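You operate a simulated robot arm through the tools that you are given. There is no shell and no other tool. Be economical: measure what you need, move in short steps, check, and stop when the job is done.

The job below is to be done with a simulated two-armed robot. You get a single attempt, and the scene is never put back.

JOB
Pack the pink wax box in the case drawer and latch the case.
Fine: the black case; shut its drawer and lid; both of its latches.

Only the result counts: the job must be done as asked and must still hold three seconds after the hand-in. Knocking over, shifting, dropping, spilling or breaking anything else fails it. Lids that push on must go on centred and level and be pressed home; caps that screw on are set level and turned clockwise until they are tight.

ROBOT AND FRAMES
Two 7-joint arms with two-finger parallel grippers on one trunk, hanging from a carriage that runs on a rail from [-1, 603] to [3, -1576] (x, y) and turns from -5.323 to 6.667 rad about z. Base frame: it is fixed where the carriage stands at the start and does not move with it; the origin is on the floor, on the carriage's upright axis, x ahead of it, y to its left, z up. Lengths are in mm, angles in rad, forces in N, time in s.
The left shoulder is at the start at [40, 161, 1338], the right one opposite. With the tool pointing down near the work surface each hand reaches from about 100 to 660 mm from the robot's upright axis, wherever it stands, measured 20 degrees to its own side. Places, roughly: black case lid [700, -300, 1000]; case drawer [500, -200, 700]; drawer catch [600, -100, 800]; inside of the case drawer [500, -200, 700]; left black case latch [300, -100, 800]; right black case latch [300, -400, 800]. Payload 4.4 kg a hand.
The tool frame of a hand sits at the grasp point between the pads (the TCP): z along the fingers, y along the line on which they close. The tips reach 23 mm beyond it. Largest opening 94 mm; finger width 38, thickness 10; the body of the gripper, 54 by 96 mm, starts 39 mm behind the TCP.
Orientation is told as [roll, pitch, yaw] about the base's x, y, z axes, in that order, counted from this pose: with the fingers straight down and closing along the base's y, the tool's x points along the base's -x, its y along +y and its z along -z.

CONTROLS
- The arms move only by the tool move_arm. It takes "left_deltas", "right_deltas" or both (then of equal length, played together; a hand with none holds still); each is a list of rows, each a list of 3 entries, a list of its own where there are three numbers: the shift along the tool's x, y, z in cm, then the turn, a rotation vector about the tool's x, y, z in rad, then the finger opening in cm, from 0 to 9.4. In form: [[[tx, ty, tz], [rx, ry, rz], fingers], ...]. A call has 1 to 20 rows; each row shifts and turns the commanded pose from where the row before left it, along the tool's axes as they then stand. Rows are played at 5 a second. More than 50 mm and 0.15 rad between two rows, or a gripper value outside its range, and nothing of the call is played. A pose out of reach is approached as far as the arm can. The call stops where the force on the tool passes 60 N (or 10 N more than at its start, if that is more) or the arm is blocked; 0.2 s more then pass. Each finger travels about 45 mm/s and halts on what it meets, pressing with about 29 N; the grip force reading is that of the motor and also rises with nothing between the fingers. The clock runs only during rows and for 0.2 s after the last one: add rows that do not move to give the fingers time. The reply holds the time, the measured pose of the TCP, the force on the tool along the base axes, the opening and the grip force, in the units named above and with some noise, with the torque about the TCP (base axes, N m) and any sound that the robot's microphone picked up.
- Cameras (640 x 400 px; columns grow to the right, rows downward): "scene" is now at [206.2, -49.4, 1615.9]; the picture's right is [-0.74, -0.67, 0.00], its down [-0.56, 0.63, -0.54] and it looks along [0.36, -0.40, -0.84] (base axes); focal length 262 px, centre (320, 200). "left" rides on the left gripper at [86, -16, -75] in its tool frame; the picture's right is [0.18, 0.98, 0.00], its down [-0.58, 0.11, -0.81] and it looks along [-0.79, 0.15, 0.59] (tool axes); focal length 243 px, centre (320, 200). "right" rides on the right gripper at [86, 16, -75] in its tool frame; the picture's right is [-0.18, 0.98, 0.00], its down [-0.58, -0.11, -0.81] and it looks along [-0.79, -0.15, 0.59] (tool axes); focal length 243 px, centre (320, 200). There is no depth. A picture from a camera that has moved, and an enlarged one, comes with that camera's place and axes in the base frame and with its lens.
- capture(camera): a new picture of that camera. No time passes.
- move_column(by): slides the trunk up (or, below 0, down) by that many mm; the arms and the scene camera ride with it, the base frame stays. It gives what a move gives, with no picture.
- drive_base(legs): drives the robot by 1 to 6 legs, each [ahead, left, turn to the left] in mm, mm and rad, along the robot's own axes; the way and the turn of a leg run together, so that a leg with both is an arc; at most 1500 mm and 3.142 rad a leg. The arms and the cameras ride along, it lands a little off, and it stops where it bumps. It keeps to its track: a leg is cut to what the track allows. It gives what a move gives.
- pan_tilt(pan, tilt): turns the head with the scene camera to pan (to the left, within 1.501 rad either way) and tilt (down, from -0.506 to 1.204), counted from straight ahead of the robot. It gives what a move gives.
- enlarge(camera, box): a new picture of the part [left, top, right, bottom] of that camera's present view, enlarged. No time passes.
- job_done(): hands the job in; it is judged then, once.

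Work in short steps. Places have to be worked out from the pictures, the camera data and where the tool is seen: move nearer, look again, correct. Check each grasp and each placing, and mend what went wrong. You have 120 turns and 88 pictures in all, those below and enlarged ones among them. Open the grippers and draw the arms clear of the work before you hand the job in, unless the task says otherwise; then end with one line.

The tools are called after ">>>" as a command line: name --argument value ..., lists and objects as JSON in quotes. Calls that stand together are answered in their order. move_arm: Moves the arms, as the interface text tells. Its arguments: {"type":"object","properties":{"left_deltas":{"type":"array","items":{"type":"array"}},"right_deltas":{"type":"array","items":{"type":"array"}}},"required":[]} The other tools are called the same way: move_column (by) slides the trunk up or down; drive_base (legs) drives the base; pan_tilt (pan, tilt) turns the head that bears the scene camera; capture (camera) takes a picture; enlarge (camera, box) takes an enlarged picture of a part of a camera's view; job_done () hands the job in.

At the start:

```text
time: 0.0
left_tool_pos: [544.1, -38.4, 1310.5]
left_tool_rot: [0.001, 0.001, 0.0]
left_force: [1.3, -0.2, 0.2]
left_torque: [0.0, 0.0, 0.0]
left_gripper_width: 94.0
left_finger_force: 0.1
right_tool_pos: [292.5, -421.1, 1325.2]
right_tool_rot: [0.0, 0.0, 0.001]
right_force: [0.5, 0.6, 0.2]
right_torque: [-0.02, 0.02, 0.03]
right_gripper_width: 94.0
right_finger_force: 0.1
trunk travel left (down, up): [-475.0, 295.0]
robot x, y, heading: [-0.1, -1.6, -0.0]
head pan, tilt: [-0.84, 0.998]
```

scene: 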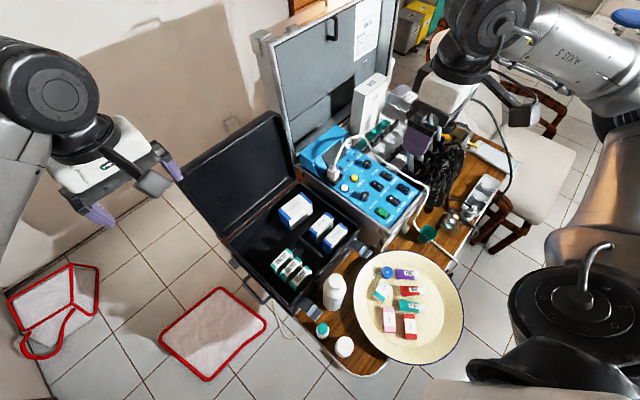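
right: 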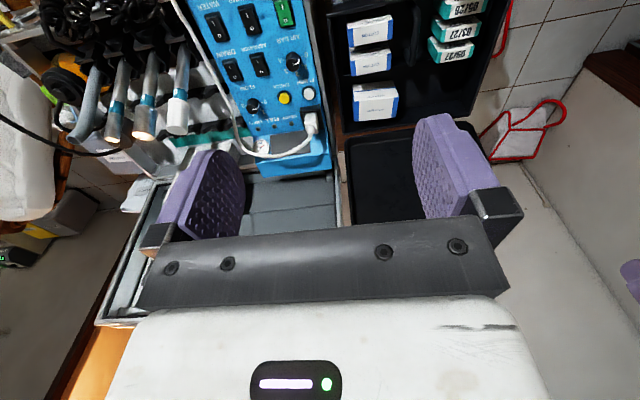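
left: 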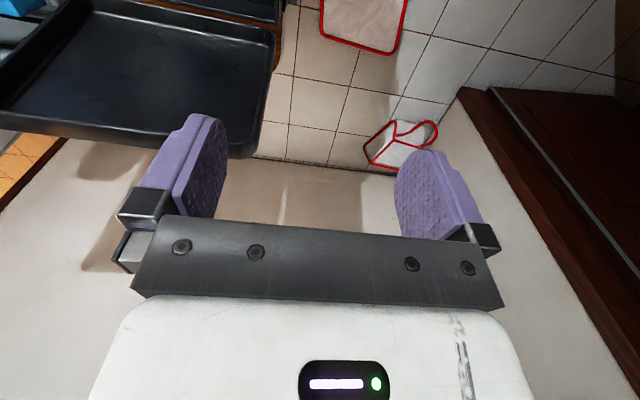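

The scene shows an open black case with an upright lid and a dish holding small boxes, one of them pink. I'll enlarge both to see the details.

>>> enlarge --camera "scene" --box '[340, 240, 480, 370]'

>>> enlarge --camera "scene" --box '[170, 100, 400, 330]'

```text
3.08 times, centred on (410, 305) of scene
camera zoom: at [206.2, -49.4, 1615.9], right [-0.74, -0.67, 0.0], down [-0.56, 0.63, -0.54], along [0.36, -0.4, -0.84], focal length 807 px, centre (43, -123)
```

zoom: 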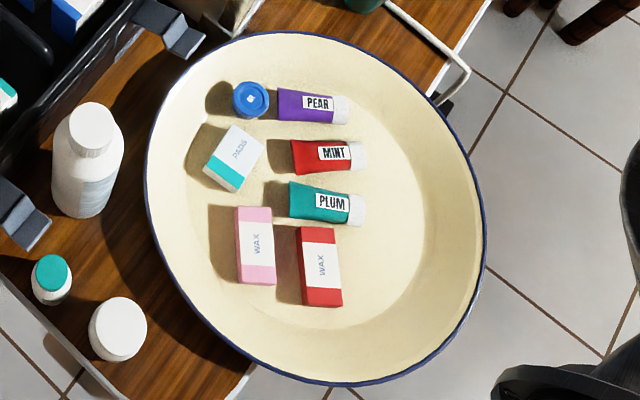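

```text
1.74 times, centred on (285, 215) of scene
camera zoom: at [206.2, -49.4, 1615.9], right [-0.74, -0.67, 0.0], down [-0.56, 0.63, -0.54], along [0.36, -0.4, -0.84], focal length 456 px, centre (381, 174)
```

zoom: 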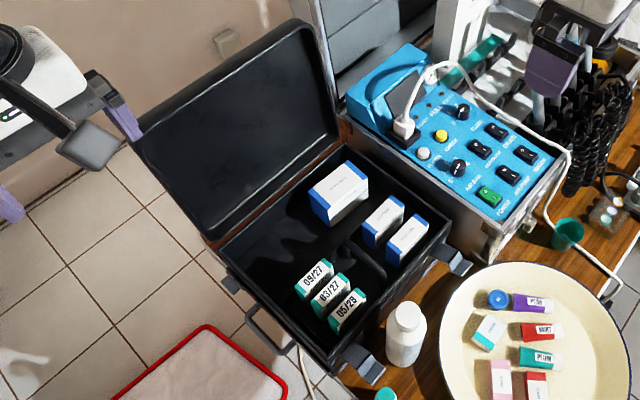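

The case is at about x 336–667, y −105…−425, with its lid hinged at the far side. Its drawer with handle seems to face +y. I'll bring the left hand round to look at that side.

>>> move_arm --left_deltas '[[[1, 4.5, 0], [0, 0, 0], 9.4], [[1, 4.5, 0], [0, 0, 0], 9.4], [[1, 4.5, 0], [0, 0, 0], 9.4], [[1, 4.5, 0], [0, 0, 0], 9.4], [[1, 4.5, 0], [0, 0, 0], 9.4], [[1, 4.5, 0], [0, 0, 0], 9.4], [[0, 0, 3], [0, 0, 0.143], 9.4], [[0, 0, 3], [0, 0, 0.143], 9.4], [[0, 0, 3], [0, 0, 0.143], 9.4], [[0, 0, 3], [0, 0, 0.143], 9.4], [[0, 0, 3], [0, 0, 0.143], 9.4], [[0, 0, 3], [0, 0, 0.143], 9.4], [[0, 0, 3], [0, 0, 0.143], 9.4], [[0, 0, 3], [0, 0, 0.143], 9.4], [[0, 0, 3], [0, 0, 0.143], 9.4], [[0, 0, 3], [0, 0, 0.143], 9.4], [[0, 0, 3], [0, 0, 0.143], 9.4]]'

>>> capture --camera "left"

>>> capture --camera "scene"

```text
time: 3.6
left_tool_pos: [481.8, 230.3, 980.0]
left_tool_rot: [0.0, 0.0, -1.574]
left_force: [0.3, -0.5, 0.3]
left_torque: [0.03, 0.0, -0.04]
left_gripper_width: 94.0
left_finger_force: 0.1
right_tool_pos: [291.5, -421.9, 1324.5]
right_tool_rot: [-0.001, 0.001, 0.0]
right_force: [0.3, -0.1, 0.1]
right_torque: [-0.02, -0.01, 0.01]
right_gripper_width: 94.1
right_finger_force: 0.1
trunk travel left (down, up): [-475.0, 295.0]
robot x, y, heading: [-1.5, -1.6, -0.001]
head pan, tilt: [-0.84, 0.998]
```

```text
82 pictures are left
camera left: at [466.9, 317.7, 1055.6], right [0.98, 0.18, 0.0], down [0.11, -0.58, 0.81], along [0.15, -0.79, -0.59], focal length 243 px, centre (320, 200)
```

left: 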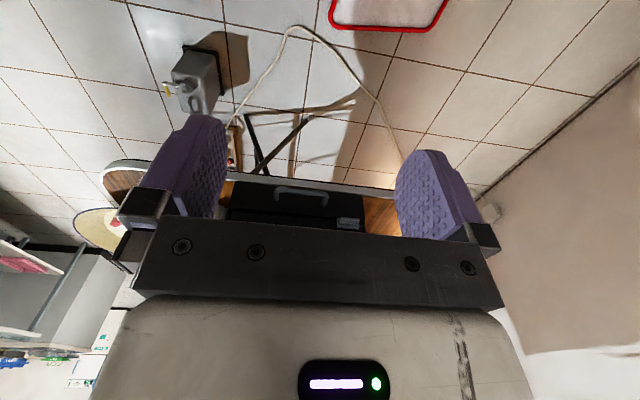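

```text
81 pictures are left
camera scene: at [206.1, -49.5, 1615.9], right [-0.74, -0.67, 0.0], down [-0.56, 0.63, -0.54], along [0.36, -0.4, -0.84], focal length 262 px, centre (320, 200)
```

scene: 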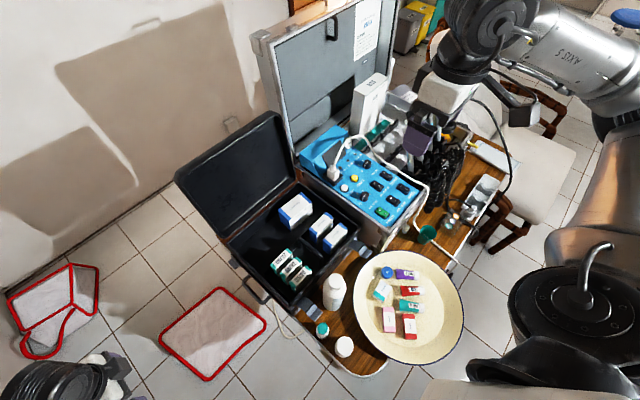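

The case's drawer front, with handle and catch, shows just past the gripper bar. I'll move closer and higher so it sits in the clear upper part of the view.

>>> move_arm --left_deltas '[[[-4, 0, -4], [0, 0, 0], 9.4], [[-4, 0, -4], [0, 0, 0], 9.4], [[-3, 0, -2], [0, 0, 0], 9.4], [[-3, 0, 0], [0, 0, 0], 9.4]]'

>>> enlarge --camera "left" --box '[180, 20, 440, 240]'

```text
refused: row 1 steps farther than a row can; nothing moved
```

```text
1.82 times, centred on (310, 130) of left
camera zoom: at [466.9, 317.7, 1055.6], right [0.98, 0.18, 0.0], down [0.11, -0.58, 0.81], along [0.15, -0.79, -0.59], focal length 441 px, centre (338, 327)
```

zoom: 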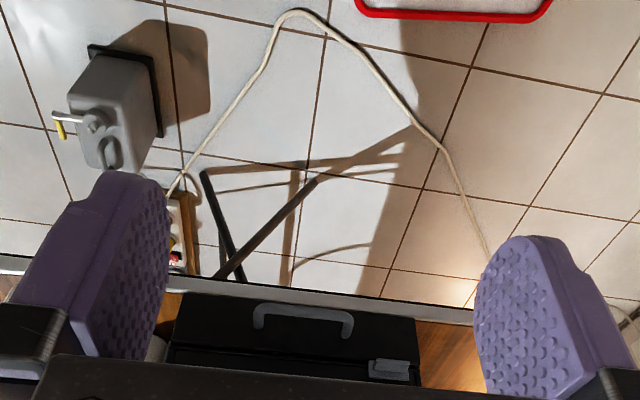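

Rows are limited by their combined length, so I'll retry with smaller steps.

>>> move_arm --left_deltas '[[[-3.4, 0, -3.4], [0, 0, 0], 9.4], [[-3.4, 0, -3.4], [0, 0, 0], 9.4], [[-3.4, 0, -3.4], [0, 0, 0], 9.4], [[-3.4, 0, 0], [0, 0, 0], 9.4]]'

>>> enlarge --camera "left" --box '[180, 20, 440, 240]'

```text
time: 4.6
left_tool_pos: [483.0, 96.7, 1081.4]
left_tool_rot: [0.0, 0.0, -1.574]
left_force: [0.1, -0.1, 0.0]
left_torque: [0.02, 0.0, -0.02]
left_gripper_width: 93.8
left_finger_force: 0.0
right_tool_pos: [291.8, -420.3, 1326.1]
right_tool_rot: [-0.002, 0.0, 0.001]
right_force: [0.5, 0.4, -0.1]
right_torque: [0.01, 0.0, 0.02]
right_gripper_width: 93.9
right_finger_force: 0.1
trunk travel left (down, up): [-475.0, 295.0]
robot x, y, heading: [1.0, 3.8, 0.005]
head pan, tilt: [-0.84, 0.998]
```

```text
1.82 times, centred on (310, 130) of left
camera zoom: at [466.6, 182.8, 1155.7], right [0.98, 0.18, 0.0], down [0.11, -0.58, 0.81], along [0.15, -0.79, -0.59], focal length 441 px, centre (338, 327)
```

zoom: 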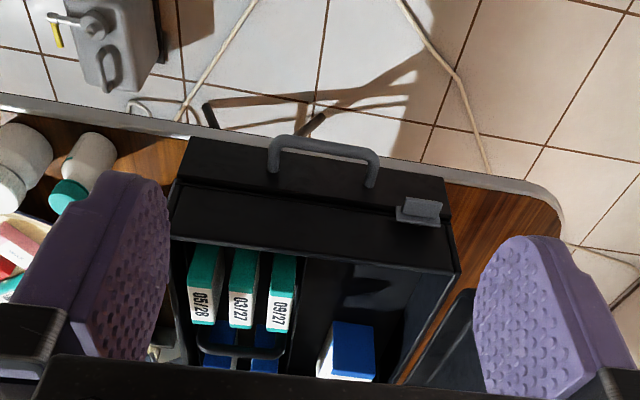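

Drawer front, handle and catch are now visible from above. I'll get a finer scene zoom of the same corner area, plus a tight view of the catch, to triangulate.

>>> enlarge --camera "scene" --box '[220, 180, 380, 310]'

>>> enlarge --camera "left" --box '[240, 80, 380, 180]'

```text
3.08 times, centred on (300, 245) of scene
camera zoom: at [206.2, -49.9, 1616.0], right [-0.74, -0.67, 0.0], down [-0.56, 0.63, -0.54], along [0.36, -0.4, -0.84], focal length 807 px, centre (382, 62)
```

zoom: 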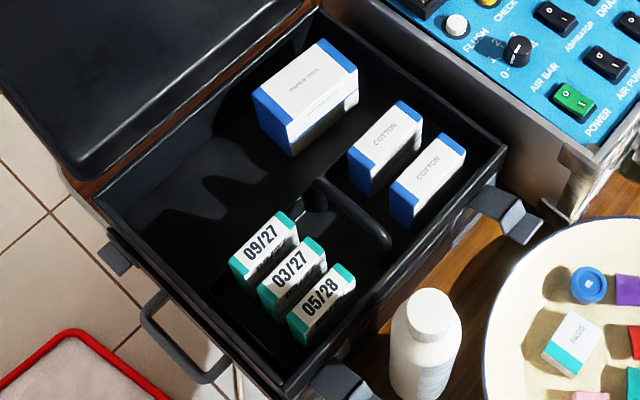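

```text
4.00 times, centred on (310, 130) of left
camera zoom: at [466.6, 182.8, 1155.7], right [0.98, 0.18, 0.0], down [0.11, -0.58, 0.81], along [0.15, -0.79, -0.59], focal length 970 px, centre (360, 480)
```

zoom: 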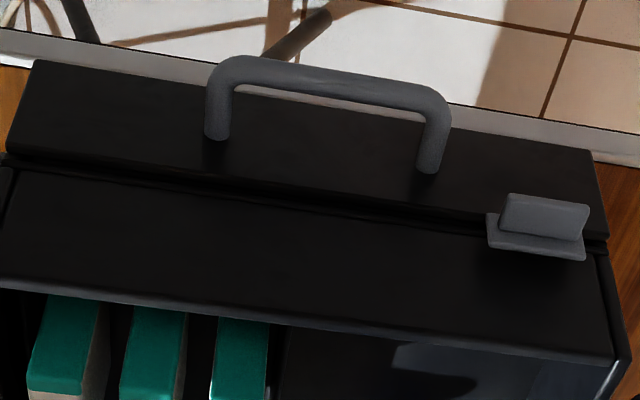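

Triangulated: case x 362–630, y −413…−95, rim z ≈ 866. The drawer front is z ≈ 723–791, the handle bar is at about [502, −57, 756], and the catch is at about [600, −85, 808]. I'll look closer at the catch.

>>> move_arm --left_deltas '[[[-1.6, 2, 3], [0, 0, 0], 9.4], [[-1.6, 2, 3], [0, 0, 0], 9.4], [[-1.6, 2, 3], [0, 0, 0], 9.4], [[-1.6, 2, 3], [0, 0, 0], 9.4], [[-1.6, 2, 3], [0, 0, 0], 9.4], [[-1.6, 2, 3], [0, 0, 0], 9.4]]'

>>> capture --camera "left"

```text
time: 6.0
left_tool_pos: [601.8, -0.0, 907.8]
left_tool_rot: [-0.001, -0.003, -1.575]
left_force: [-0.3, 0.6, -0.5]
left_torque: [0.0, -0.01, 0.01]
left_gripper_width: 94.0
left_finger_force: 0.0
right_tool_pos: [290.5, -421.1, 1327.7]
right_tool_rot: [-0.002, -0.001, 0.001]
right_force: [-0.3, -0.2, 0.5]
right_torque: [-0.02, -0.03, -0.01]
right_gripper_width: 93.9
right_finger_force: 0.0
trunk travel left (down, up): [-475.0, 295.0]
robot x, y, heading: [0.9, -1.4, 0.002]
head pan, tilt: [-0.84, 0.998]
```

```text
76 pictures are left
camera left: at [585.1, 86.0, 982.5], right [0.98, 0.18, 0.0], down [0.11, -0.58, 0.81], along [0.15, -0.79, -0.59], focal length 243 px, centre (320, 200)
```

left: 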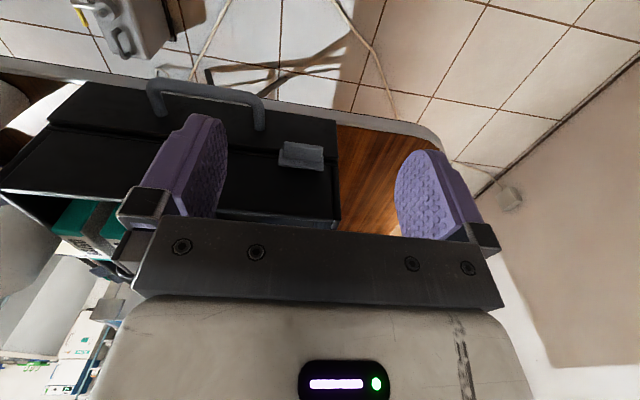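

>>> enlarge --camera "left" --box '[250, 110, 350, 190]'

```text
5.00 times, centred on (300, 150) of left
camera zoom: at [585.1, 86.0, 982.5], right [0.98, 0.18, 0.0], down [0.11, -0.58, 0.81], along [0.15, -0.79, -0.59], focal length 1213 px, centre (420, 450)
```

zoom: 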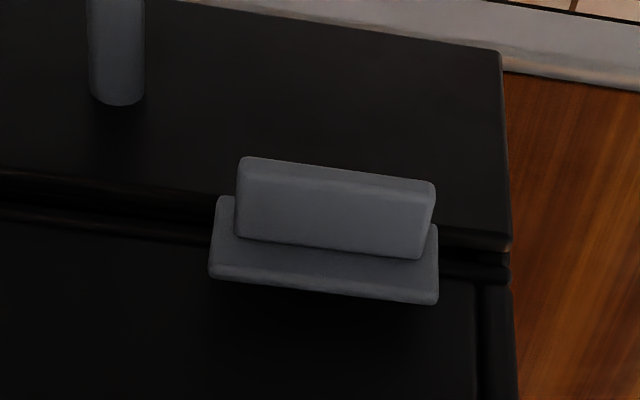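

The catch is a plate over the seam with a horizontal rib sticking out about 18 mm at [600, −84, ~798]. I'll back the left hand off and turn it to point along −y with fingers closing vertically, so I can pinch the rib.

>>> move_arm --left_deltas '[[[4.5, -1, 0], [0, 0, 0], 9.4], [[4.5, -1, 0], [0, 0, 0], 9.4], [[4.5, -1, 0], [0, 0, 0], 9.4], [[4.5, -1, 0], [0, 0, 0], 9.4], [[0, 0, 0], [0, 0, -0.143], 9.4], [[0, 0, 0], [0, 0, -0.143], 9.4], [[0, 0, 0], [0, 0, -0.143], 9.4], [[0, 0, 0], [0, 0, -0.143], 9.4], [[0, 0, 0], [0, 0, -0.143], 9.4], [[0, 0, 0], [0, 0, -0.143], 9.4], [[0, 0, 0], [0, 0, -0.143], 9.4], [[0, 0, 0], [0, 0, -0.143], 9.4], [[0, 0, 0], [0, 0, -0.143], 9.4], [[0, 0, 0], [0, 0, -0.143], 9.4], [[0, 0, 0], [0, 0, -0.143], 9.4]]'

>>> move_arm --left_deltas '[[[0, 0, 0], [0.143, 0, 0], 9.4], [[0, 0, 0], [0.143, 0, 0], 9.4], [[0, 0, 0], [0.143, 0, 0], 9.4], [[0, 0, 0], [0.143, 0, 0], 9.4], [[0, 0, 0], [0.143, 0, 0], 9.4], [[0, 0, 0], [0.143, 0, 0], 9.4], [[0, 0, 0], [0.143, 0, 0], 9.4], [[0, 0, 0], [0.143, 0, 0], 9.4], [[0, 0, 0], [0.143, 0, 0], 9.4], [[0, 0, 0], [0.143, 0, 0], 9.4], [[0, 0, 0], [0.143, 0, 0], 9.4]]'

>>> capture --camera "left"

```text
time: 9.2
left_tool_pos: [562.9, 179.1, 902.0]
left_tool_rot: [0.0, 0.0, 0.002]
left_force: [-0.3, -0.6, 0.3]
left_torque: [0.0, 0.01, -0.02]
left_gripper_width: 93.8
left_finger_force: 0.0
right_tool_pos: [291.8, -420.7, 1325.8]
right_tool_rot: [0.0, 0.0, 0.0]
right_force: [0.6, -0.3, -0.1]
right_torque: [-0.05, -0.01, 0.02]
right_gripper_width: 94.0
right_finger_force: 0.1
trunk travel left (down, up): [-475.0, 295.0]
robot x, y, heading: [-1.9, 2.7, 0.005]
head pan, tilt: [-0.84, 0.998]
```

```text
time: 11.6
left_tool_pos: [565.0, 179.9, 902.1]
left_tool_rot: [-1.575, -0.002, 0.001]
left_force: [0.8, -0.6, -0.7]
left_torque: [-0.01, 0.01, 0.0]
left_gripper_width: 93.8
left_finger_force: 0.1
right_tool_pos: [291.6, -421.3, 1326.4]
right_tool_rot: [-0.001, 0.001, 0.0]
right_force: [0.5, 0.3, -0.2]
right_torque: [0.0, 0.02, -0.04]
right_gripper_width: 94.2
right_finger_force: 0.1
trunk travel left (down, up): [-475.0, 295.0]
robot x, y, heading: [-0.7, -0.9, 0.004]
head pan, tilt: [-0.84, 0.998]
```

```text
74 pictures are left
camera left: at [477.5, 254.9, 918.8], right [-0.18, 0.0, -0.98], down [0.58, 0.81, -0.11], along [0.79, -0.59, -0.14], focal length 243 px, centre (320, 200)
```

left: 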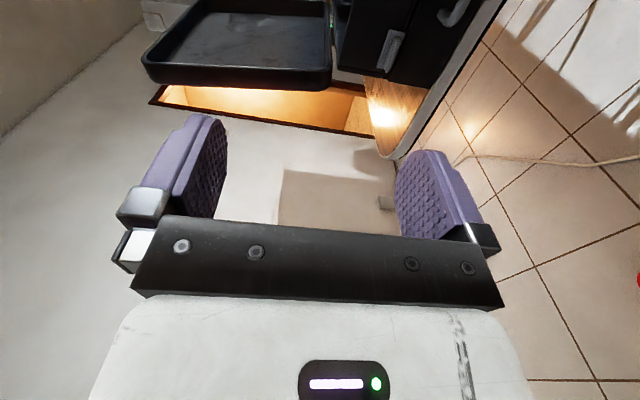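

The turn worked; the catch is in view. I'll move to just in front of the catch, with fingers half open.

>>> move_arm --left_deltas '[[[-1.2, 3.4, 0], [0, 0, 0], 7], [[-1.2, 3.4, 0], [0, 0, 0], 5], [[-1.1, 3.4, 0], [0, 0, 0], 4], [[0, 0, 4.5], [0, 0, 0], 4], [[0, 0, 4.5], [0, 0, 0], 4], [[0, 0, 4.5], [0, 0, 0], 4], [[0, 0, 4.5], [0, 0, 0], 4]]'

>>> capture --camera "left"

```text
time: 13.2
left_tool_pos: [557.1, -0.8, 875.3]
left_tool_rot: [-1.574, 0.001, -0.001]
left_force: [-0.4, -0.1, 0.2]
left_torque: [-0.01, -0.02, -0.01]
left_gripper_width: 40.0
left_finger_force: 0.1
left hand out of reach, approached as far as the arm can: row 1, 2, 3
right_tool_pos: [290.9, -420.8, 1326.5]
right_tool_rot: [-0.001, 0.0, -0.002]
right_force: [-0.7, -0.3, 0.0]
right_torque: [-0.01, 0.01, 0.04]
right_gripper_width: 93.9
right_finger_force: 0.0
trunk travel left (down, up): [-475.0, 295.0]
robot x, y, heading: [1.9, -3.4, -0.005]
head pan, tilt: [-0.84, 0.998]
```

```text
73 pictures are left
camera left: at [470.4, 73.4, 890.9], right [-0.18, 0.0, -0.98], down [0.58, 0.81, -0.11], along [0.79, -0.59, -0.15], focal length 243 px, centre (320, 200)
```

left: 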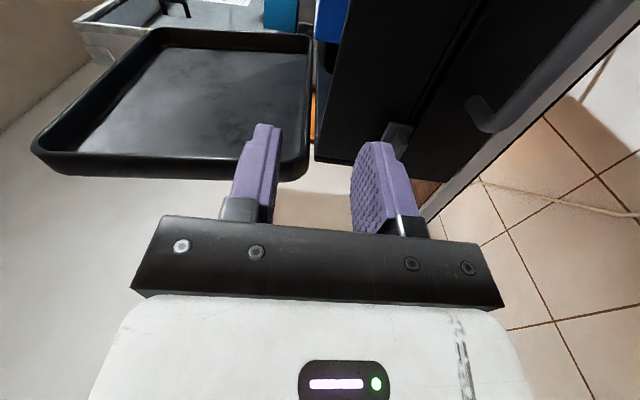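

That pose is just out of reach from this trunk height. I'll pull the left hand back and up and tuck the right hand back a bit, then lower the trunk 200 mm.

>>> move_arm --left_deltas '[[[0, 0, -4.5], [0, 0, 0], 4], [[0, 0, -4.5], [0, 0, 0], 4], [[0, -4.5, 0], [0, 0, 0], 4], [[0, -4.5, 0], [0, 0, 0], 4], [[0, -4.5, 0], [0, 0, 0], 4]]' --right_deltas '[[[1.5, 0, 0], [0, 0, 0], 9.4], [[1.5, 0, 0], [0, 0, 0], 9.4], [[1.5, 0, 0], [0, 0, 0], 9.4], [[1.5, 0, 0], [0, 0, 0], 9.4], [[1.5, 0, 0], [0, 0, 0], 9.4]]'

>>> move_column --by -200

>>> capture --camera "scene"

```text
time: 14.4
left_tool_pos: [555.5, 86.8, 1010.3]
left_tool_rot: [-1.573, 0.002, -0.001]
left_force: [-1.2, -0.3, -0.2]
left_torque: [0.0, -0.02, -0.01]
left_gripper_width: 40.2
left_finger_force: 0.0
right_tool_pos: [216.5, -422.0, 1325.7]
right_tool_rot: [0.001, 0.0, 0.001]
right_force: [-0.4, -0.4, -0.5]
right_torque: [0.02, 0.01, -0.02]
right_gripper_width: 94.0
right_finger_force: 0.0
trunk travel left (down, up): [-475.0, 295.0]
robot x, y, heading: [-0.9, -0.9, 0.001]
head pan, tilt: [-0.84, 0.998]
```

```text
time: 16.6
left_tool_pos: [557.2, 88.3, 809.9]
left_tool_rot: [-1.573, 0.0, 0.001]
left_force: [0.4, -0.2, 0.0]
left_torque: [-0.01, 0.0, 0.0]
left_gripper_width: 40.1
left_finger_force: 0.1
right_tool_pos: [216.5, -422.3, 1126.9]
right_tool_rot: [0.0, -0.001, -0.001]
right_force: [0.4, 0.4, 0.8]
right_torque: [-0.01, 0.01, -0.02]
right_gripper_width: 94.0
right_finger_force: 0.0
trunk travel left (down, up): [-275.0, 495.0]
robot x, y, heading: [-2.4, 0.5, 0.003]
head pan, tilt: [-0.84, 0.998]
```

```text
72 pictures are left
camera scene: at [206.3, -49.5, 1416.0], right [-0.74, -0.67, 0.0], down [-0.56, 0.63, -0.54], along [0.36, -0.4, -0.84], focal length 262 px, centre (320, 200)
```

scene: 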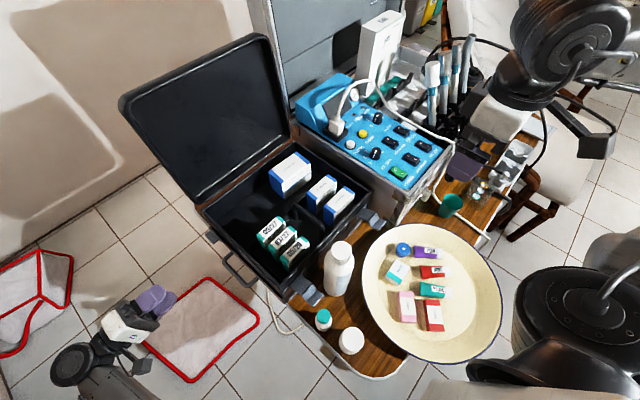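

Now I'll move to x 600, z 800, just short of the rib.

>>> move_arm --left_deltas '[[[-4.3, 1, 0], [0, 0, 0], 4], [[0, 0, 3.6], [0, 0, 0], 4], [[0, 0, 3.6], [0, 0, 0], 4], [[0, 0, 3.6], [0, 0, 0], 4]]'

>>> capture --camera "left"

>>> enlarge --camera "scene" --box '[180, 200, 320, 310]'

```text
time: 17.6
left_tool_pos: [597.4, -25.0, 796.0]
left_tool_rot: [-1.573, 0.0, 0.0]
left_force: [-0.5, -1.5, -0.4]
left_torque: [-0.04, -0.03, 0.02]
left_gripper_width: 39.7
left_finger_force: 0.1
right_tool_pos: [215.3, -424.1, 1126.6]
right_tool_rot: [-0.001, 0.0, 0.001]
right_force: [0.4, 0.3, 0.0]
right_torque: [0.02, -0.02, -0.02]
right_gripper_width: 93.9
right_finger_force: 0.1
trunk travel left (down, up): [-275.0, 495.0]
robot x, y, heading: [3.1, -0.0, 0.0]
head pan, tilt: [-0.84, 0.998]
```

```text
71 pictures are left
camera left: at [511.8, 50.3, 812.2], right [-0.18, 0.0, -0.98], down [0.58, 0.81, -0.11], along [0.79, -0.59, -0.15], focal length 243 px, centre (320, 200)
```

left: 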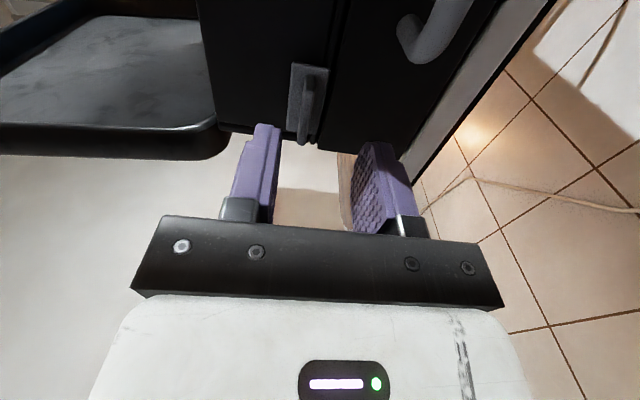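

```text
3.64 times, centred on (250, 255) of scene
camera zoom: at [205.8, -50.3, 1415.9], right [-0.74, -0.67, 0.0], down [-0.56, 0.63, -0.54], along [0.36, -0.4, -0.84], focal length 954 px, centre (574, 0)
```

zoom: 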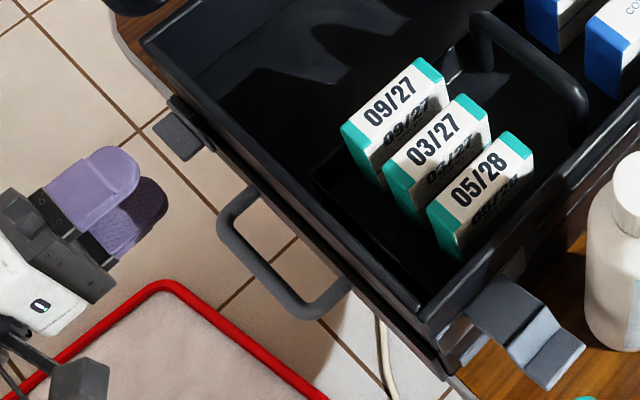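

The rib sits between the fingers at z ≈ 802. I'll go in 40 mm, raise 5 mm and close on it.

>>> move_arm --left_deltas '[[[0, -0.5, 2], [0, 0, 0], 4], [[0, 0, 2], [0, 0, 0], 4], [[0, 0, 0], [0, 0, 0], 2], [[0, 0, 0], [0, 0, 0], 0], [[0, 0, 0], [0, 0, 0], 0], [[0, 0, 0], [0, 0, 0], 0]]'

>>> capture --camera "left"

```text
time: 19.0
left_tool_pos: [601.1, -60.5, 804.6]
left_tool_rot: [-1.573, -0.002, 0.002]
left_force: [-7.6, 2.6, 18.2]
left_torque: [0.02, 0.17, 0.15]
left_gripper_width: 6.1
left_finger_force: 45.5
right_tool_pos: [215.5, -419.9, 1127.1]
right_tool_rot: [0.001, 0.0, -0.002]
right_force: [0.7, -0.1, -0.5]
right_torque: [0.02, 0.06, 0.0]
right_gripper_width: 94.0
right_finger_force: 0.0
trunk travel left (down, up): [-275.0, 495.0]
robot x, y, heading: [-1.8, 2.5, -0.001]
head pan, tilt: [-0.84, 0.998]
```

```text
69 pictures are left
camera left: at [513.7, 13.7, 820.8], right [-0.18, 0.0, -0.98], down [0.58, 0.81, -0.11], along [0.79, -0.59, -0.14], focal length 243 px, centre (320, 200)
```

left: 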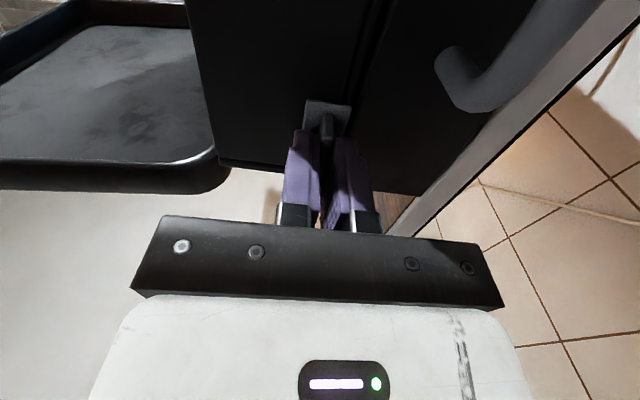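

The rib is gripped (6 mm). I'll try sliding it upward a little and watch force and sound.

>>> move_arm --left_deltas '[[[0, -0.3, 0], [0, 0, 0], 0], [[0, -0.4, 0], [0, 0, 0], 0], [[0, -0.4, 0], [0, 0, 0], 0], [[0, -0.4, 0], [0, 0, 0], 0]]'

>>> capture --camera "left"

```text
time: 19.8
left_tool_pos: [600.4, -61.0, 805.6]
left_tool_rot: [-1.554, 0.017, 0.006]
left_force: [14.8, -7.0, -14.5]
left_torque: [-0.51, -0.02, -0.68]
left_gripper_width: 5.7
left_finger_force: 44.9
right_tool_pos: [216.8, -422.2, 1127.1]
right_tool_rot: [0.0, -0.002, 0.002]
right_force: [0.3, -0.3, -0.2]
right_torque: [0.01, -0.01, 0.01]
right_gripper_width: 94.3
right_finger_force: 0.1
trunk travel left (down, up): [-275.0, 495.0]
robot x, y, heading: [-2.1, 0.7, 0.0]
head pan, tilt: [-0.84, 0.998]
stopped in row 4 (left hand): the force on the tool passed its limit at 66 N (the readings are from after the stop); the commanded pose is now the measured one
```

```text
68 pictures are left
camera left: at [513.1, 12.8, 824.0], right [-0.2, 0.01, -0.98], down [0.57, 0.81, -0.11], along [0.79, -0.58, -0.17], focal length 243 px, centre (320, 200)
```

left: 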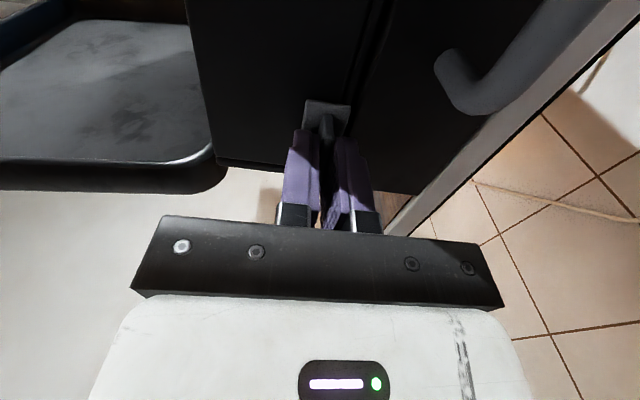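

It doesn't go up at up to 66 N. I'll try downward, then sideways, in small steps.

>>> move_arm --left_deltas '[[[0, 0.3, 0], [0, 0, 0], 0], [[0, 0.3, 0], [0, 0, 0], 0], [[0, 0.3, 0], [0, 0, 0], 0]]'

>>> move_arm --left_deltas '[[[0, 0.3, 0], [0, 0, 0], 0], [[0, 0.3, 0], [0, 0, 0], 0]]'

```text
time: 20.6
left_tool_pos: [600.2, -61.3, 805.0]
left_tool_rot: [-1.571, 0.003, 0.001]
left_force: [-21.6, 2.1, 54.9]
left_torque: [-0.73, 0.07, 0.72]
left_gripper_width: 6.1
left_finger_force: 45.4
right_tool_pos: [216.2, -421.9, 1127.0]
right_tool_rot: [0.0, 0.001, -0.001]
right_force: [0.8, -0.2, -0.4]
right_torque: [0.0, 0.0, -0.03]
right_gripper_width: 93.7
right_finger_force: 0.1
trunk travel left (down, up): [-275.0, 495.0]
robot x, y, heading: [-1.6, -0.0, -0.003]
head pan, tilt: [-0.84, 0.998]
```

```text
time: 21.0
left_tool_pos: [599.9, -60.5, 804.8]
left_tool_rot: [-1.576, -0.001, 0.002]
left_force: [-7.2, 1.0, 11.8]
left_torque: [0.14, 0.06, 0.89]
left_gripper_width: 5.9
left_finger_force: 44.6
right_tool_pos: [215.3, -420.4, 1124.4]
right_tool_rot: [0.0, 0.0, -0.001]
right_force: [0.4, 0.1, -0.9]
right_torque: [-0.01, -0.03, -0.01]
right_gripper_width: 93.9
right_finger_force: 0.1
trunk travel left (down, up): [-275.0, 495.0]
robot x, y, heading: [2.4, -1.6, -0.004]
head pan, tilt: [-0.84, 0.998]
stopped in row 1 (left hand): the force on the tool passed its limit at 72 N (the readings are from after the stop); the commanded pose is now the measured one
```

Vertical is blocked both ways. Now sideways in x.

>>> move_arm --left_deltas '[[[-0.3, 0, 0], [0, 0, 0], 0], [[-0.3, 0, 0], [0, 0, 0], 0], [[-0.3, 0, 0], [0, 0, 0], 0]]'

>>> move_arm --left_deltas '[[[0.4, 0, 0], [0, 0, 0], 0], [[0.4, 0, 0], [0, 0, 0], 0], [[0.4, 0, 0], [0, 0, 0], 0], [[0.4, 0, 0], [0, 0, 0], 0]]'

```text
time: 21.8
left_tool_pos: [604.6, -61.4, 805.7]
left_tool_rot: [-1.575, 0.003, -0.002]
left_force: [-34.9, 4.5, 38.9]
left_torque: [-0.16, 0.27, -0.54]
left_gripper_width: 5.8
left_finger_force: 45.0
right_tool_pos: [212.8, -421.6, 1125.1]
right_tool_rot: [-0.001, 0.002, 0.0]
right_force: [0.2, -0.4, -0.6]
right_torque: [0.02, -0.01, 0.03]
right_gripper_width: 93.9
right_finger_force: 0.2
trunk travel left (down, up): [-275.0, 495.0]
robot x, y, heading: [1.1, -0.1, 0.003]
head pan, tilt: [-0.84, 0.998]
```

```text
time: 22.8
left_tool_pos: [601.6, -61.0, 805.4]
left_tool_rot: [-1.57, 0.001, 0.006]
left_force: [33.7, -6.8, -9.0]
left_torque: [0.02, -0.01, 0.62]
left_gripper_width: 5.4
left_finger_force: 45.6
right_tool_pos: [219.7, -421.9, 1125.8]
right_tool_rot: [-0.002, -0.004, 0.002]
right_force: [-0.6, 0.3, -0.4]
right_torque: [0.0, 0.01, 0.01]
right_gripper_width: 93.6
right_finger_force: 0.0
trunk travel left (down, up): [-275.0, 495.0]
robot x, y, heading: [-0.8, 0.1, 0.001]
head pan, tilt: [-0.84, 0.998]
```

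Sideways there is only elastic give. I'll release, back off, and inspect the catch closely from the side to understand its hinge.

>>> move_arm --left_deltas '[[[0, 0, 0], [0, 0, 0], 3], [[0, 0, 0], [0, 0, 0], 3], [[0, 0, -4], [0, 0, 0], 3], [[0, 0, -4], [0, 0, 0], 3], [[0, 0, -4], [0, 0, 0], 3]]'

>>> enlarge --camera "left" --box '[280, 20, 400, 100]'

```text
time: 24.0
left_tool_pos: [595.8, 63.1, 803.8]
left_tool_rot: [-1.571, 0.002, -0.001]
left_force: [-1.1, -0.1, 1.0]
left_torque: [0.03, -0.02, 0.01]
left_gripper_width: 30.1
left_finger_force: 0.0
right_tool_pos: [215.5, -419.3, 1126.0]
right_tool_rot: [0.002, 0.0, 0.001]
right_force: [-0.8, 0.0, -0.1]
right_torque: [-0.04, 0.01, 0.01]
right_gripper_width: 94.1
right_finger_force: 0.0
trunk travel left (down, up): [-275.0, 495.0]
robot x, y, heading: [-0.5, 1.5, 0.002]
head pan, tilt: [-0.84, 0.998]
```

```text
5.00 times, centred on (340, 60) of left
camera zoom: at [509.0, 138.0, 820.0], right [-0.19, 0.0, -0.98], down [0.58, 0.81, -0.11], along [0.79, -0.59, -0.15], focal length 1213 px, centre (220, 900)
```

zoom: 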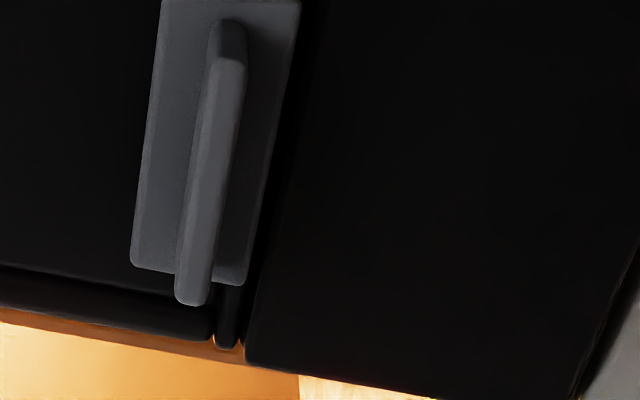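

The plate sits on the body just above the seam and doesn't clearly overlap the drawer. I'll test the drawer itself by gripping its handle.

>>> move_arm --left_deltas '[[[3.1, 1.6, 0], [0, 0, 0], 4], [[3.1, 1.6, 0], [0, 0, 0], 4], [[3.1, 1.6, 0], [0, 0, 0], 4], [[0, 0, 4], [0, 0, 0], 4], [[0, 0, 4], [0, 0, 0], 4]]'

>>> capture --camera "left"

```text
time: 25.2
left_tool_pos: [498.1, -24.5, 754.8]
left_tool_rot: [-1.574, 0.0, 0.002]
left_force: [-0.4, 0.4, 0.0]
left_torque: [-0.01, 0.01, 0.03]
left_gripper_width: 39.9
left_finger_force: 0.0
right_tool_pos: [215.4, -423.1, 1126.0]
right_tool_rot: [0.001, -0.001, -0.001]
right_force: [-0.6, 0.0, 0.1]
right_torque: [-0.01, 0.0, 0.02]
right_gripper_width: 94.0
right_finger_force: 0.1
trunk travel left (down, up): [-275.0, 495.0]
robot x, y, heading: [1.7, 1.3, -0.003]
head pan, tilt: [-0.84, 0.998]
```

```text
66 pictures are left
camera left: at [411.4, 50.7, 771.4], right [-0.19, 0.0, -0.98], down [0.58, 0.81, -0.11], along [0.79, -0.59, -0.15], focal length 243 px, centre (320, 200)
```

left: 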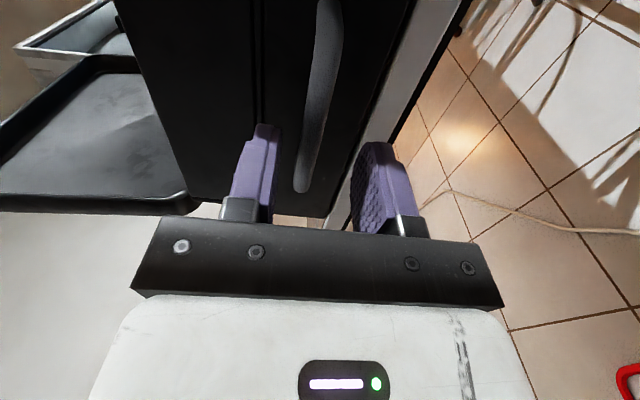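

The handle bar lies between the fingers. I'll advance 33 mm and close on it.

>>> move_arm --left_deltas '[[[0, 0, 1.7], [0, 0, 0], 4], [[0, 0, 1.6], [0, 0, 0], 4], [[0, 0, 0], [0, 0, 0], 2], [[0, 0, 0], [0, 0, 0], 0], [[0, 0, 0], [0, 0, 0], 0], [[0, 0, 0], [0, 0, 0], 0]]'

>>> capture --camera "left"

```text
time: 26.6
left_tool_pos: [499.6, -54.7, 759.3]
left_tool_rot: [-1.578, -0.003, -0.001]
left_force: [-13.0, 3.5, 41.6]
left_torque: [-0.1, 0.43, 0.17]
left_gripper_width: 11.8
left_finger_force: 44.7
right_tool_pos: [215.4, -421.5, 1126.2]
right_tool_rot: [0.001, -0.002, 0.001]
right_force: [0.3, 0.0, 0.0]
right_torque: [-0.03, -0.01, -0.01]
right_gripper_width: 93.9
right_finger_force: 0.0
trunk travel left (down, up): [-275.0, 495.0]
robot x, y, heading: [0.8, -0.6, -0.007]
head pan, tilt: [-0.84, 0.998]
```

```text
65 pictures are left
camera left: at [412.4, 19.1, 775.4], right [-0.18, -0.01, -0.98], down [0.58, 0.81, -0.11], along [0.79, -0.59, -0.14], focal length 243 px, centre (320, 200)
```

left: 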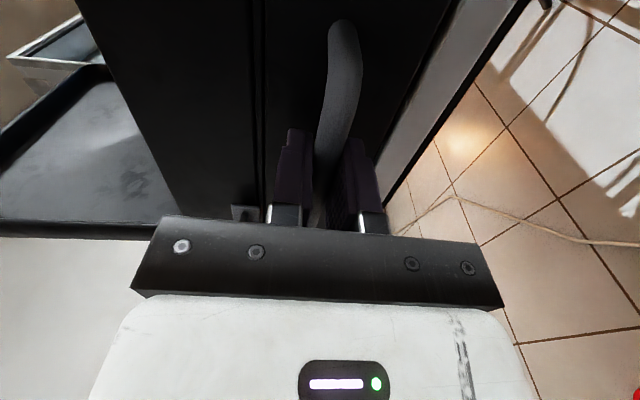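

The handle is gripped (12 mm). I'll ease the vertical load and pull gently.

>>> move_arm --left_deltas '[[[0, -0.4, 0], [0, 0, 0], 0], [[0, 0, -0.3], [0, 0, 0], 0], [[0, 0, -0.3], [0, 0, 0], 0], [[0, 0, -0.3], [0, 0, 0], 0]]'

```text
time: 27.6
left_tool_pos: [497.8, -46.2, 759.8]
left_tool_rot: [-1.576, -0.001, 0.001]
left_force: [-9.6, -2.6, 31.9]
left_torque: [-0.08, -0.08, -0.66]
left_gripper_width: 11.7
left_finger_force: 44.8
right_tool_pos: [215.8, -422.0, 1126.1]
right_tool_rot: [0.0, -0.001, 0.0]
right_force: [-0.1, 0.2, -0.2]
right_torque: [0.01, -0.01, 0.02]
right_gripper_width: 94.2
right_finger_force: 0.0
trunk travel left (down, up): [-275.0, 495.0]
robot x, y, heading: [-0.2, -2.6, 0.001]
head pan, tilt: [-0.84, 0.998]
```

It moved 8 mm with almost no resistance. I'll pull a bit more and check with the camera.

>>> move_arm --left_deltas '[[[0, 0, -0.8], [0, 0, 0], 0], [[0, 0, -0.8], [0, 0, 0], 0], [[0, 0, -0.8], [0, 0, 0], 0]]'

>>> enlarge --camera "scene" --box '[160, 190, 360, 330]'

```text
time: 28.4
left_tool_pos: [498.9, -19.5, 760.0]
left_tool_rot: [-1.574, 0.002, 0.0]
left_force: [-12.0, -1.0, 31.5]
left_torque: [-0.06, -0.35, -0.73]
left_gripper_width: 11.8
left_finger_force: 45.2
right_tool_pos: [215.0, -421.9, 1125.8]
right_tool_rot: [0.001, 0.0, 0.001]
right_force: [0.4, 0.1, 0.3]
right_torque: [-0.02, 0.0, 0.01]
right_gripper_width: 93.8
right_finger_force: 0.0
trunk travel left (down, up): [-275.0, 495.0]
robot x, y, heading: [1.4, -1.6, 0.002]
head pan, tilt: [-0.84, 0.998]
```

```text
2.86 times, centred on (260, 260) of scene
camera zoom: at [205.9, -49.7, 1415.9], right [-0.75, -0.67, 0.0], down [-0.56, 0.63, -0.54], along [0.36, -0.4, -0.84], focal length 749 px, centre (491, 29)
```

zoom: 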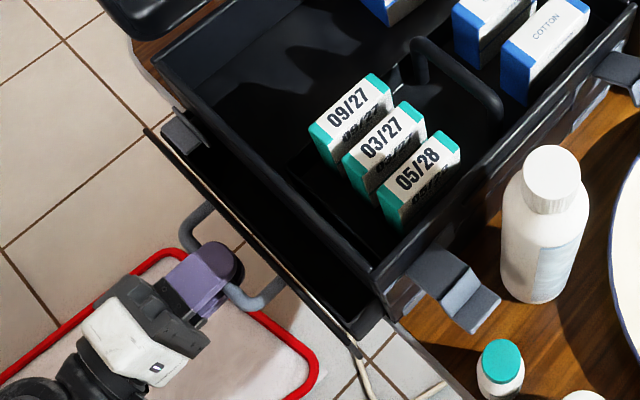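

The drawer slides open freely. I'll pull about 100 mm further.

>>> move_arm --left_deltas '[[[0, 0, -1.2], [0, 0, 0], 0], [[0, 0, -1.2], [0, 0, 0], 0], [[0, 0, -1.2], [0, 0, 0], 0], [[0, 0, -1.2], [0, 0, 0], 0], [[0, 0, -1.2], [0, 0, 0], 0], [[0, 0, -1.2], [0, 0, 0], 0], [[0, 0, -1.2], [0, 0, 0], 0], [[0, 0, -1.2], [0, 0, 0], 0]]'

>>> enlarge --camera "scene" --box '[160, 190, 360, 330]'

```text
time: 30.2
left_tool_pos: [498.1, 74.5, 760.9]
left_tool_rot: [-1.571, 0.001, 0.001]
left_force: [-13.9, 0.5, 25.9]
left_torque: [-0.1, -0.42, 0.32]
left_gripper_width: 11.8
left_finger_force: 45.4
right_tool_pos: [215.2, -422.2, 1125.6]
right_tool_rot: [0.0, 0.004, -0.002]
right_force: [-1.1, -0.5, 0.0]
right_torque: [0.04, -0.03, -0.05]
right_gripper_width: 93.9
right_finger_force: 0.0
trunk travel left (down, up): [-275.0, 495.0]
robot x, y, heading: [1.7, 1.1, 0.0]
head pan, tilt: [-0.84, 0.998]
```

```text
2.86 times, centred on (260, 260) of scene
camera zoom: at [205.5, -49.3, 1415.8], right [-0.75, -0.67, 0.0], down [-0.56, 0.63, -0.54], along [0.36, -0.4, -0.84], focal length 749 px, centre (491, 29)
```

zoom: 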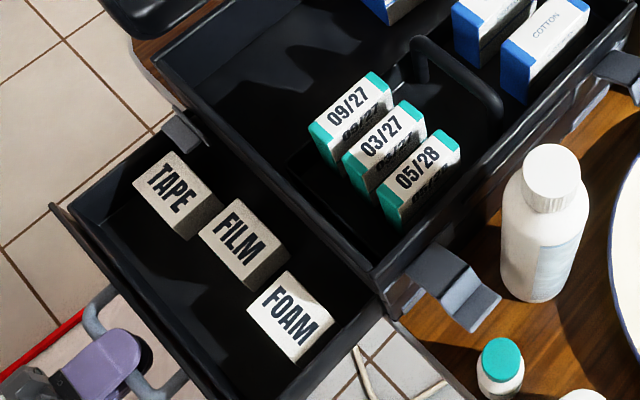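

The drawer holds TAPE, FILM and FOAM boxes in a row. I'll pull it out further to see the space behind them.

>>> move_arm --left_deltas '[[[0, 0, -1.0], [0, 0, 0], 0], [[0, 0, -1.0], [0, 0, 0], 0], [[0, 0, -1.0], [0, 0, 0], 0], [[0, 0, -1.0], [0, 0, 0], 0], [[0, 0, -1.0], [0, 0, 0], 0]]'

>>> capture --camera "scene"

```text
time: 31.4
left_tool_pos: [497.2, 123.8, 759.7]
left_tool_rot: [-1.57, 0.003, 0.001]
left_force: [-6.1, 0.1, 12.0]
left_torque: [-0.01, -0.53, -0.49]
left_gripper_width: 11.5
left_finger_force: 44.9
right_tool_pos: [215.9, -421.8, 1125.5]
right_tool_rot: [-0.001, 0.002, 0.0]
right_force: [0.3, 0.2, 0.1]
right_torque: [0.01, -0.03, 0.04]
right_gripper_width: 94.0
right_finger_force: 0.1
trunk travel left (down, up): [-275.0, 495.0]
robot x, y, heading: [-0.1, -1.4, 0.002]
head pan, tilt: [-0.84, 0.998]
```

```text
62 pictures are left
camera scene: at [206.0, -49.5, 1415.8], right [-0.75, -0.67, 0.0], down [-0.56, 0.63, -0.54], along [0.36, -0.4, -0.84], focal length 262 px, centre (320, 200)
```

scene: 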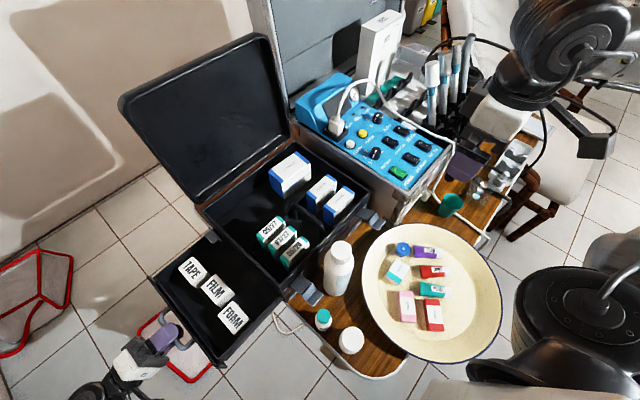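

>>> enlarge --camera "scene" --box '[140, 220, 290, 370]'

>>> enlarge --camera "scene" --box '[360, 220, 500, 360]'

```text
2.67 times, centred on (215, 295) of scene
camera zoom: at [206.0, -49.5, 1415.8], right [-0.75, -0.67, 0.0], down [-0.56, 0.63, -0.54], along [0.36, -0.4, -0.84], focal length 699 px, centre (600, -53)
```

zoom: 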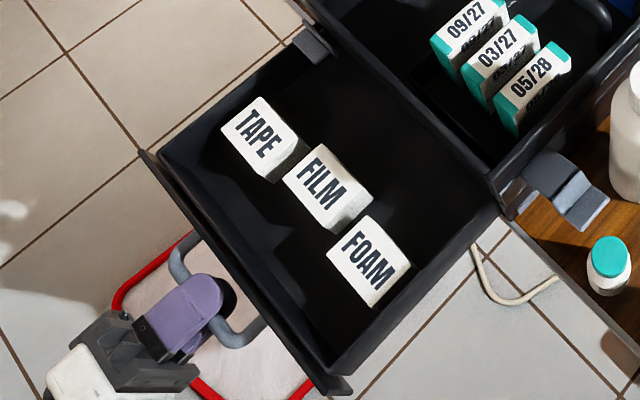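

```text
2.86 times, centred on (430, 290) of scene
camera zoom: at [206.0, -49.5, 1415.8], right [-0.75, -0.67, 0.0], down [-0.56, 0.63, -0.54], along [0.36, -0.4, -0.84], focal length 749 px, centre (6, -57)
```

zoom: 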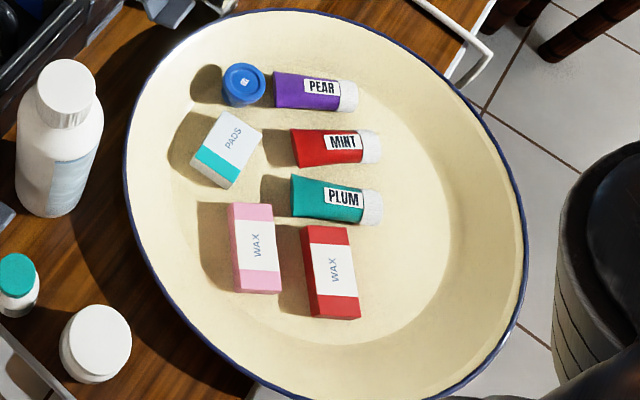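

There's ample free space behind the row (y −95…−25), good for the box laid along y. I'll pull 20 mm more, release the handle, and retreat the left hand.

>>> move_arm --left_deltas '[[[0, 0, -1.0], [0, 0, 0], 0], [[0, 0, -1.0], [0, 0, 0], 0], [[0, 0, 0], [0, 0, 0], 1.6], [[0, 0, 0], [0, 0, 0], 3.2], [[0, 0, 0], [0, 0, 0], 3.2], [[0, 0, -3], [0, 0, 0], 3.2], [[0, 0, -4], [0, 0, 0], 3.2], [[0, 0, -4], [0, 0, 0], 3.2], [[0, -2, -2], [0, 0, 0], 3.2], [[0, -4, 0], [0, 0, 0], 3.2], [[0, -4, 0], [0, 0, 0], 3.2]]' --right_deltas '[[[0, 0, 0], [0, 0, 0], 9.4], [[0, 0, 0], [0, 0, 0], 9.4], [[1.6, 2.6, 3], [0, 0, 0], 9.4], [[1.6, 2.6, 3], [0, 0, 0], 9.4], [[1.6, 2.6, 3], [0, 0, 0], 9.4], [[1.6, 2.6, 3], [0, 0, 0], 9.4], [[1.6, 2.6, 3], [0, 0, 0], 9.4], [[0, 0, 0], [0, 0, 0.145], 8], [[0, 0, 0], [0, 0, 0.145], 7], [[0, 0, 0], [0, 0, 0.145], 7], [[0, 0, 0], [0, 0, 0.145], 7]]'

>>> capture --camera "right"

>>> capture --camera "scene"

```text
time: 33.8
left_tool_pos: [498.7, 275.5, 858.2]
left_tool_rot: [-1.573, 0.002, 0.003]
left_force: [0.1, 0.8, 0.3]
left_torque: [-0.01, 0.01, -0.01]
left_gripper_width: 31.9
left_finger_force: 0.0
right_tool_pos: [250.3, -403.2, 1053.7]
right_tool_rot: [0.0, -0.001, -0.583]
right_force: [-0.1, 0.7, -1.8]
right_torque: [-0.03, 0.03, 0.01]
right_gripper_width: 69.9
right_finger_force: 0.0
right hand out of reach, approached as far as the arm can: row 3, 4, 5, 6, 7
trunk travel left (down, up): [-275.0, 495.0]
robot x, y, heading: [-1.5, -1.1, -0.001]
head pan, tilt: [-0.84, 0.998]
```

```text
59 pictures are left
camera right: at [186.6, -342.7, 1126.9], right [0.69, 0.72, 0.0], down [0.43, -0.41, 0.81], along [0.58, -0.56, -0.59], focal length 243 px, centre (320, 200)
```

right: 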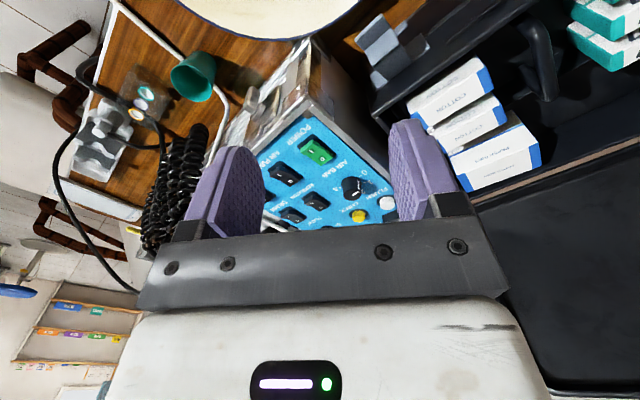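

```text
58 pictures are left
camera scene: at [206.3, -49.2, 1415.9], right [-0.75, -0.67, 0.0], down [-0.56, 0.63, -0.54], along [0.36, -0.4, -0.84], focal length 262 px, centre (320, 200)
```

scene: 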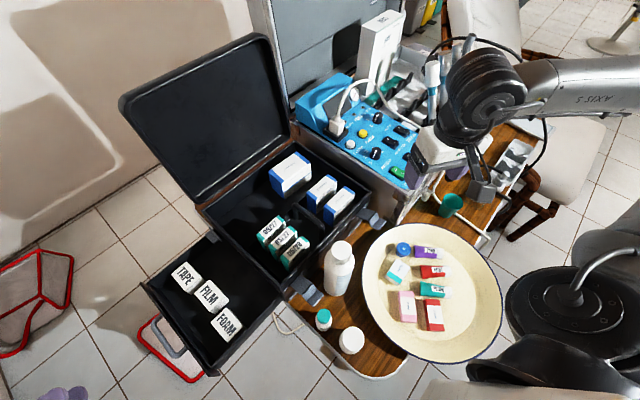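

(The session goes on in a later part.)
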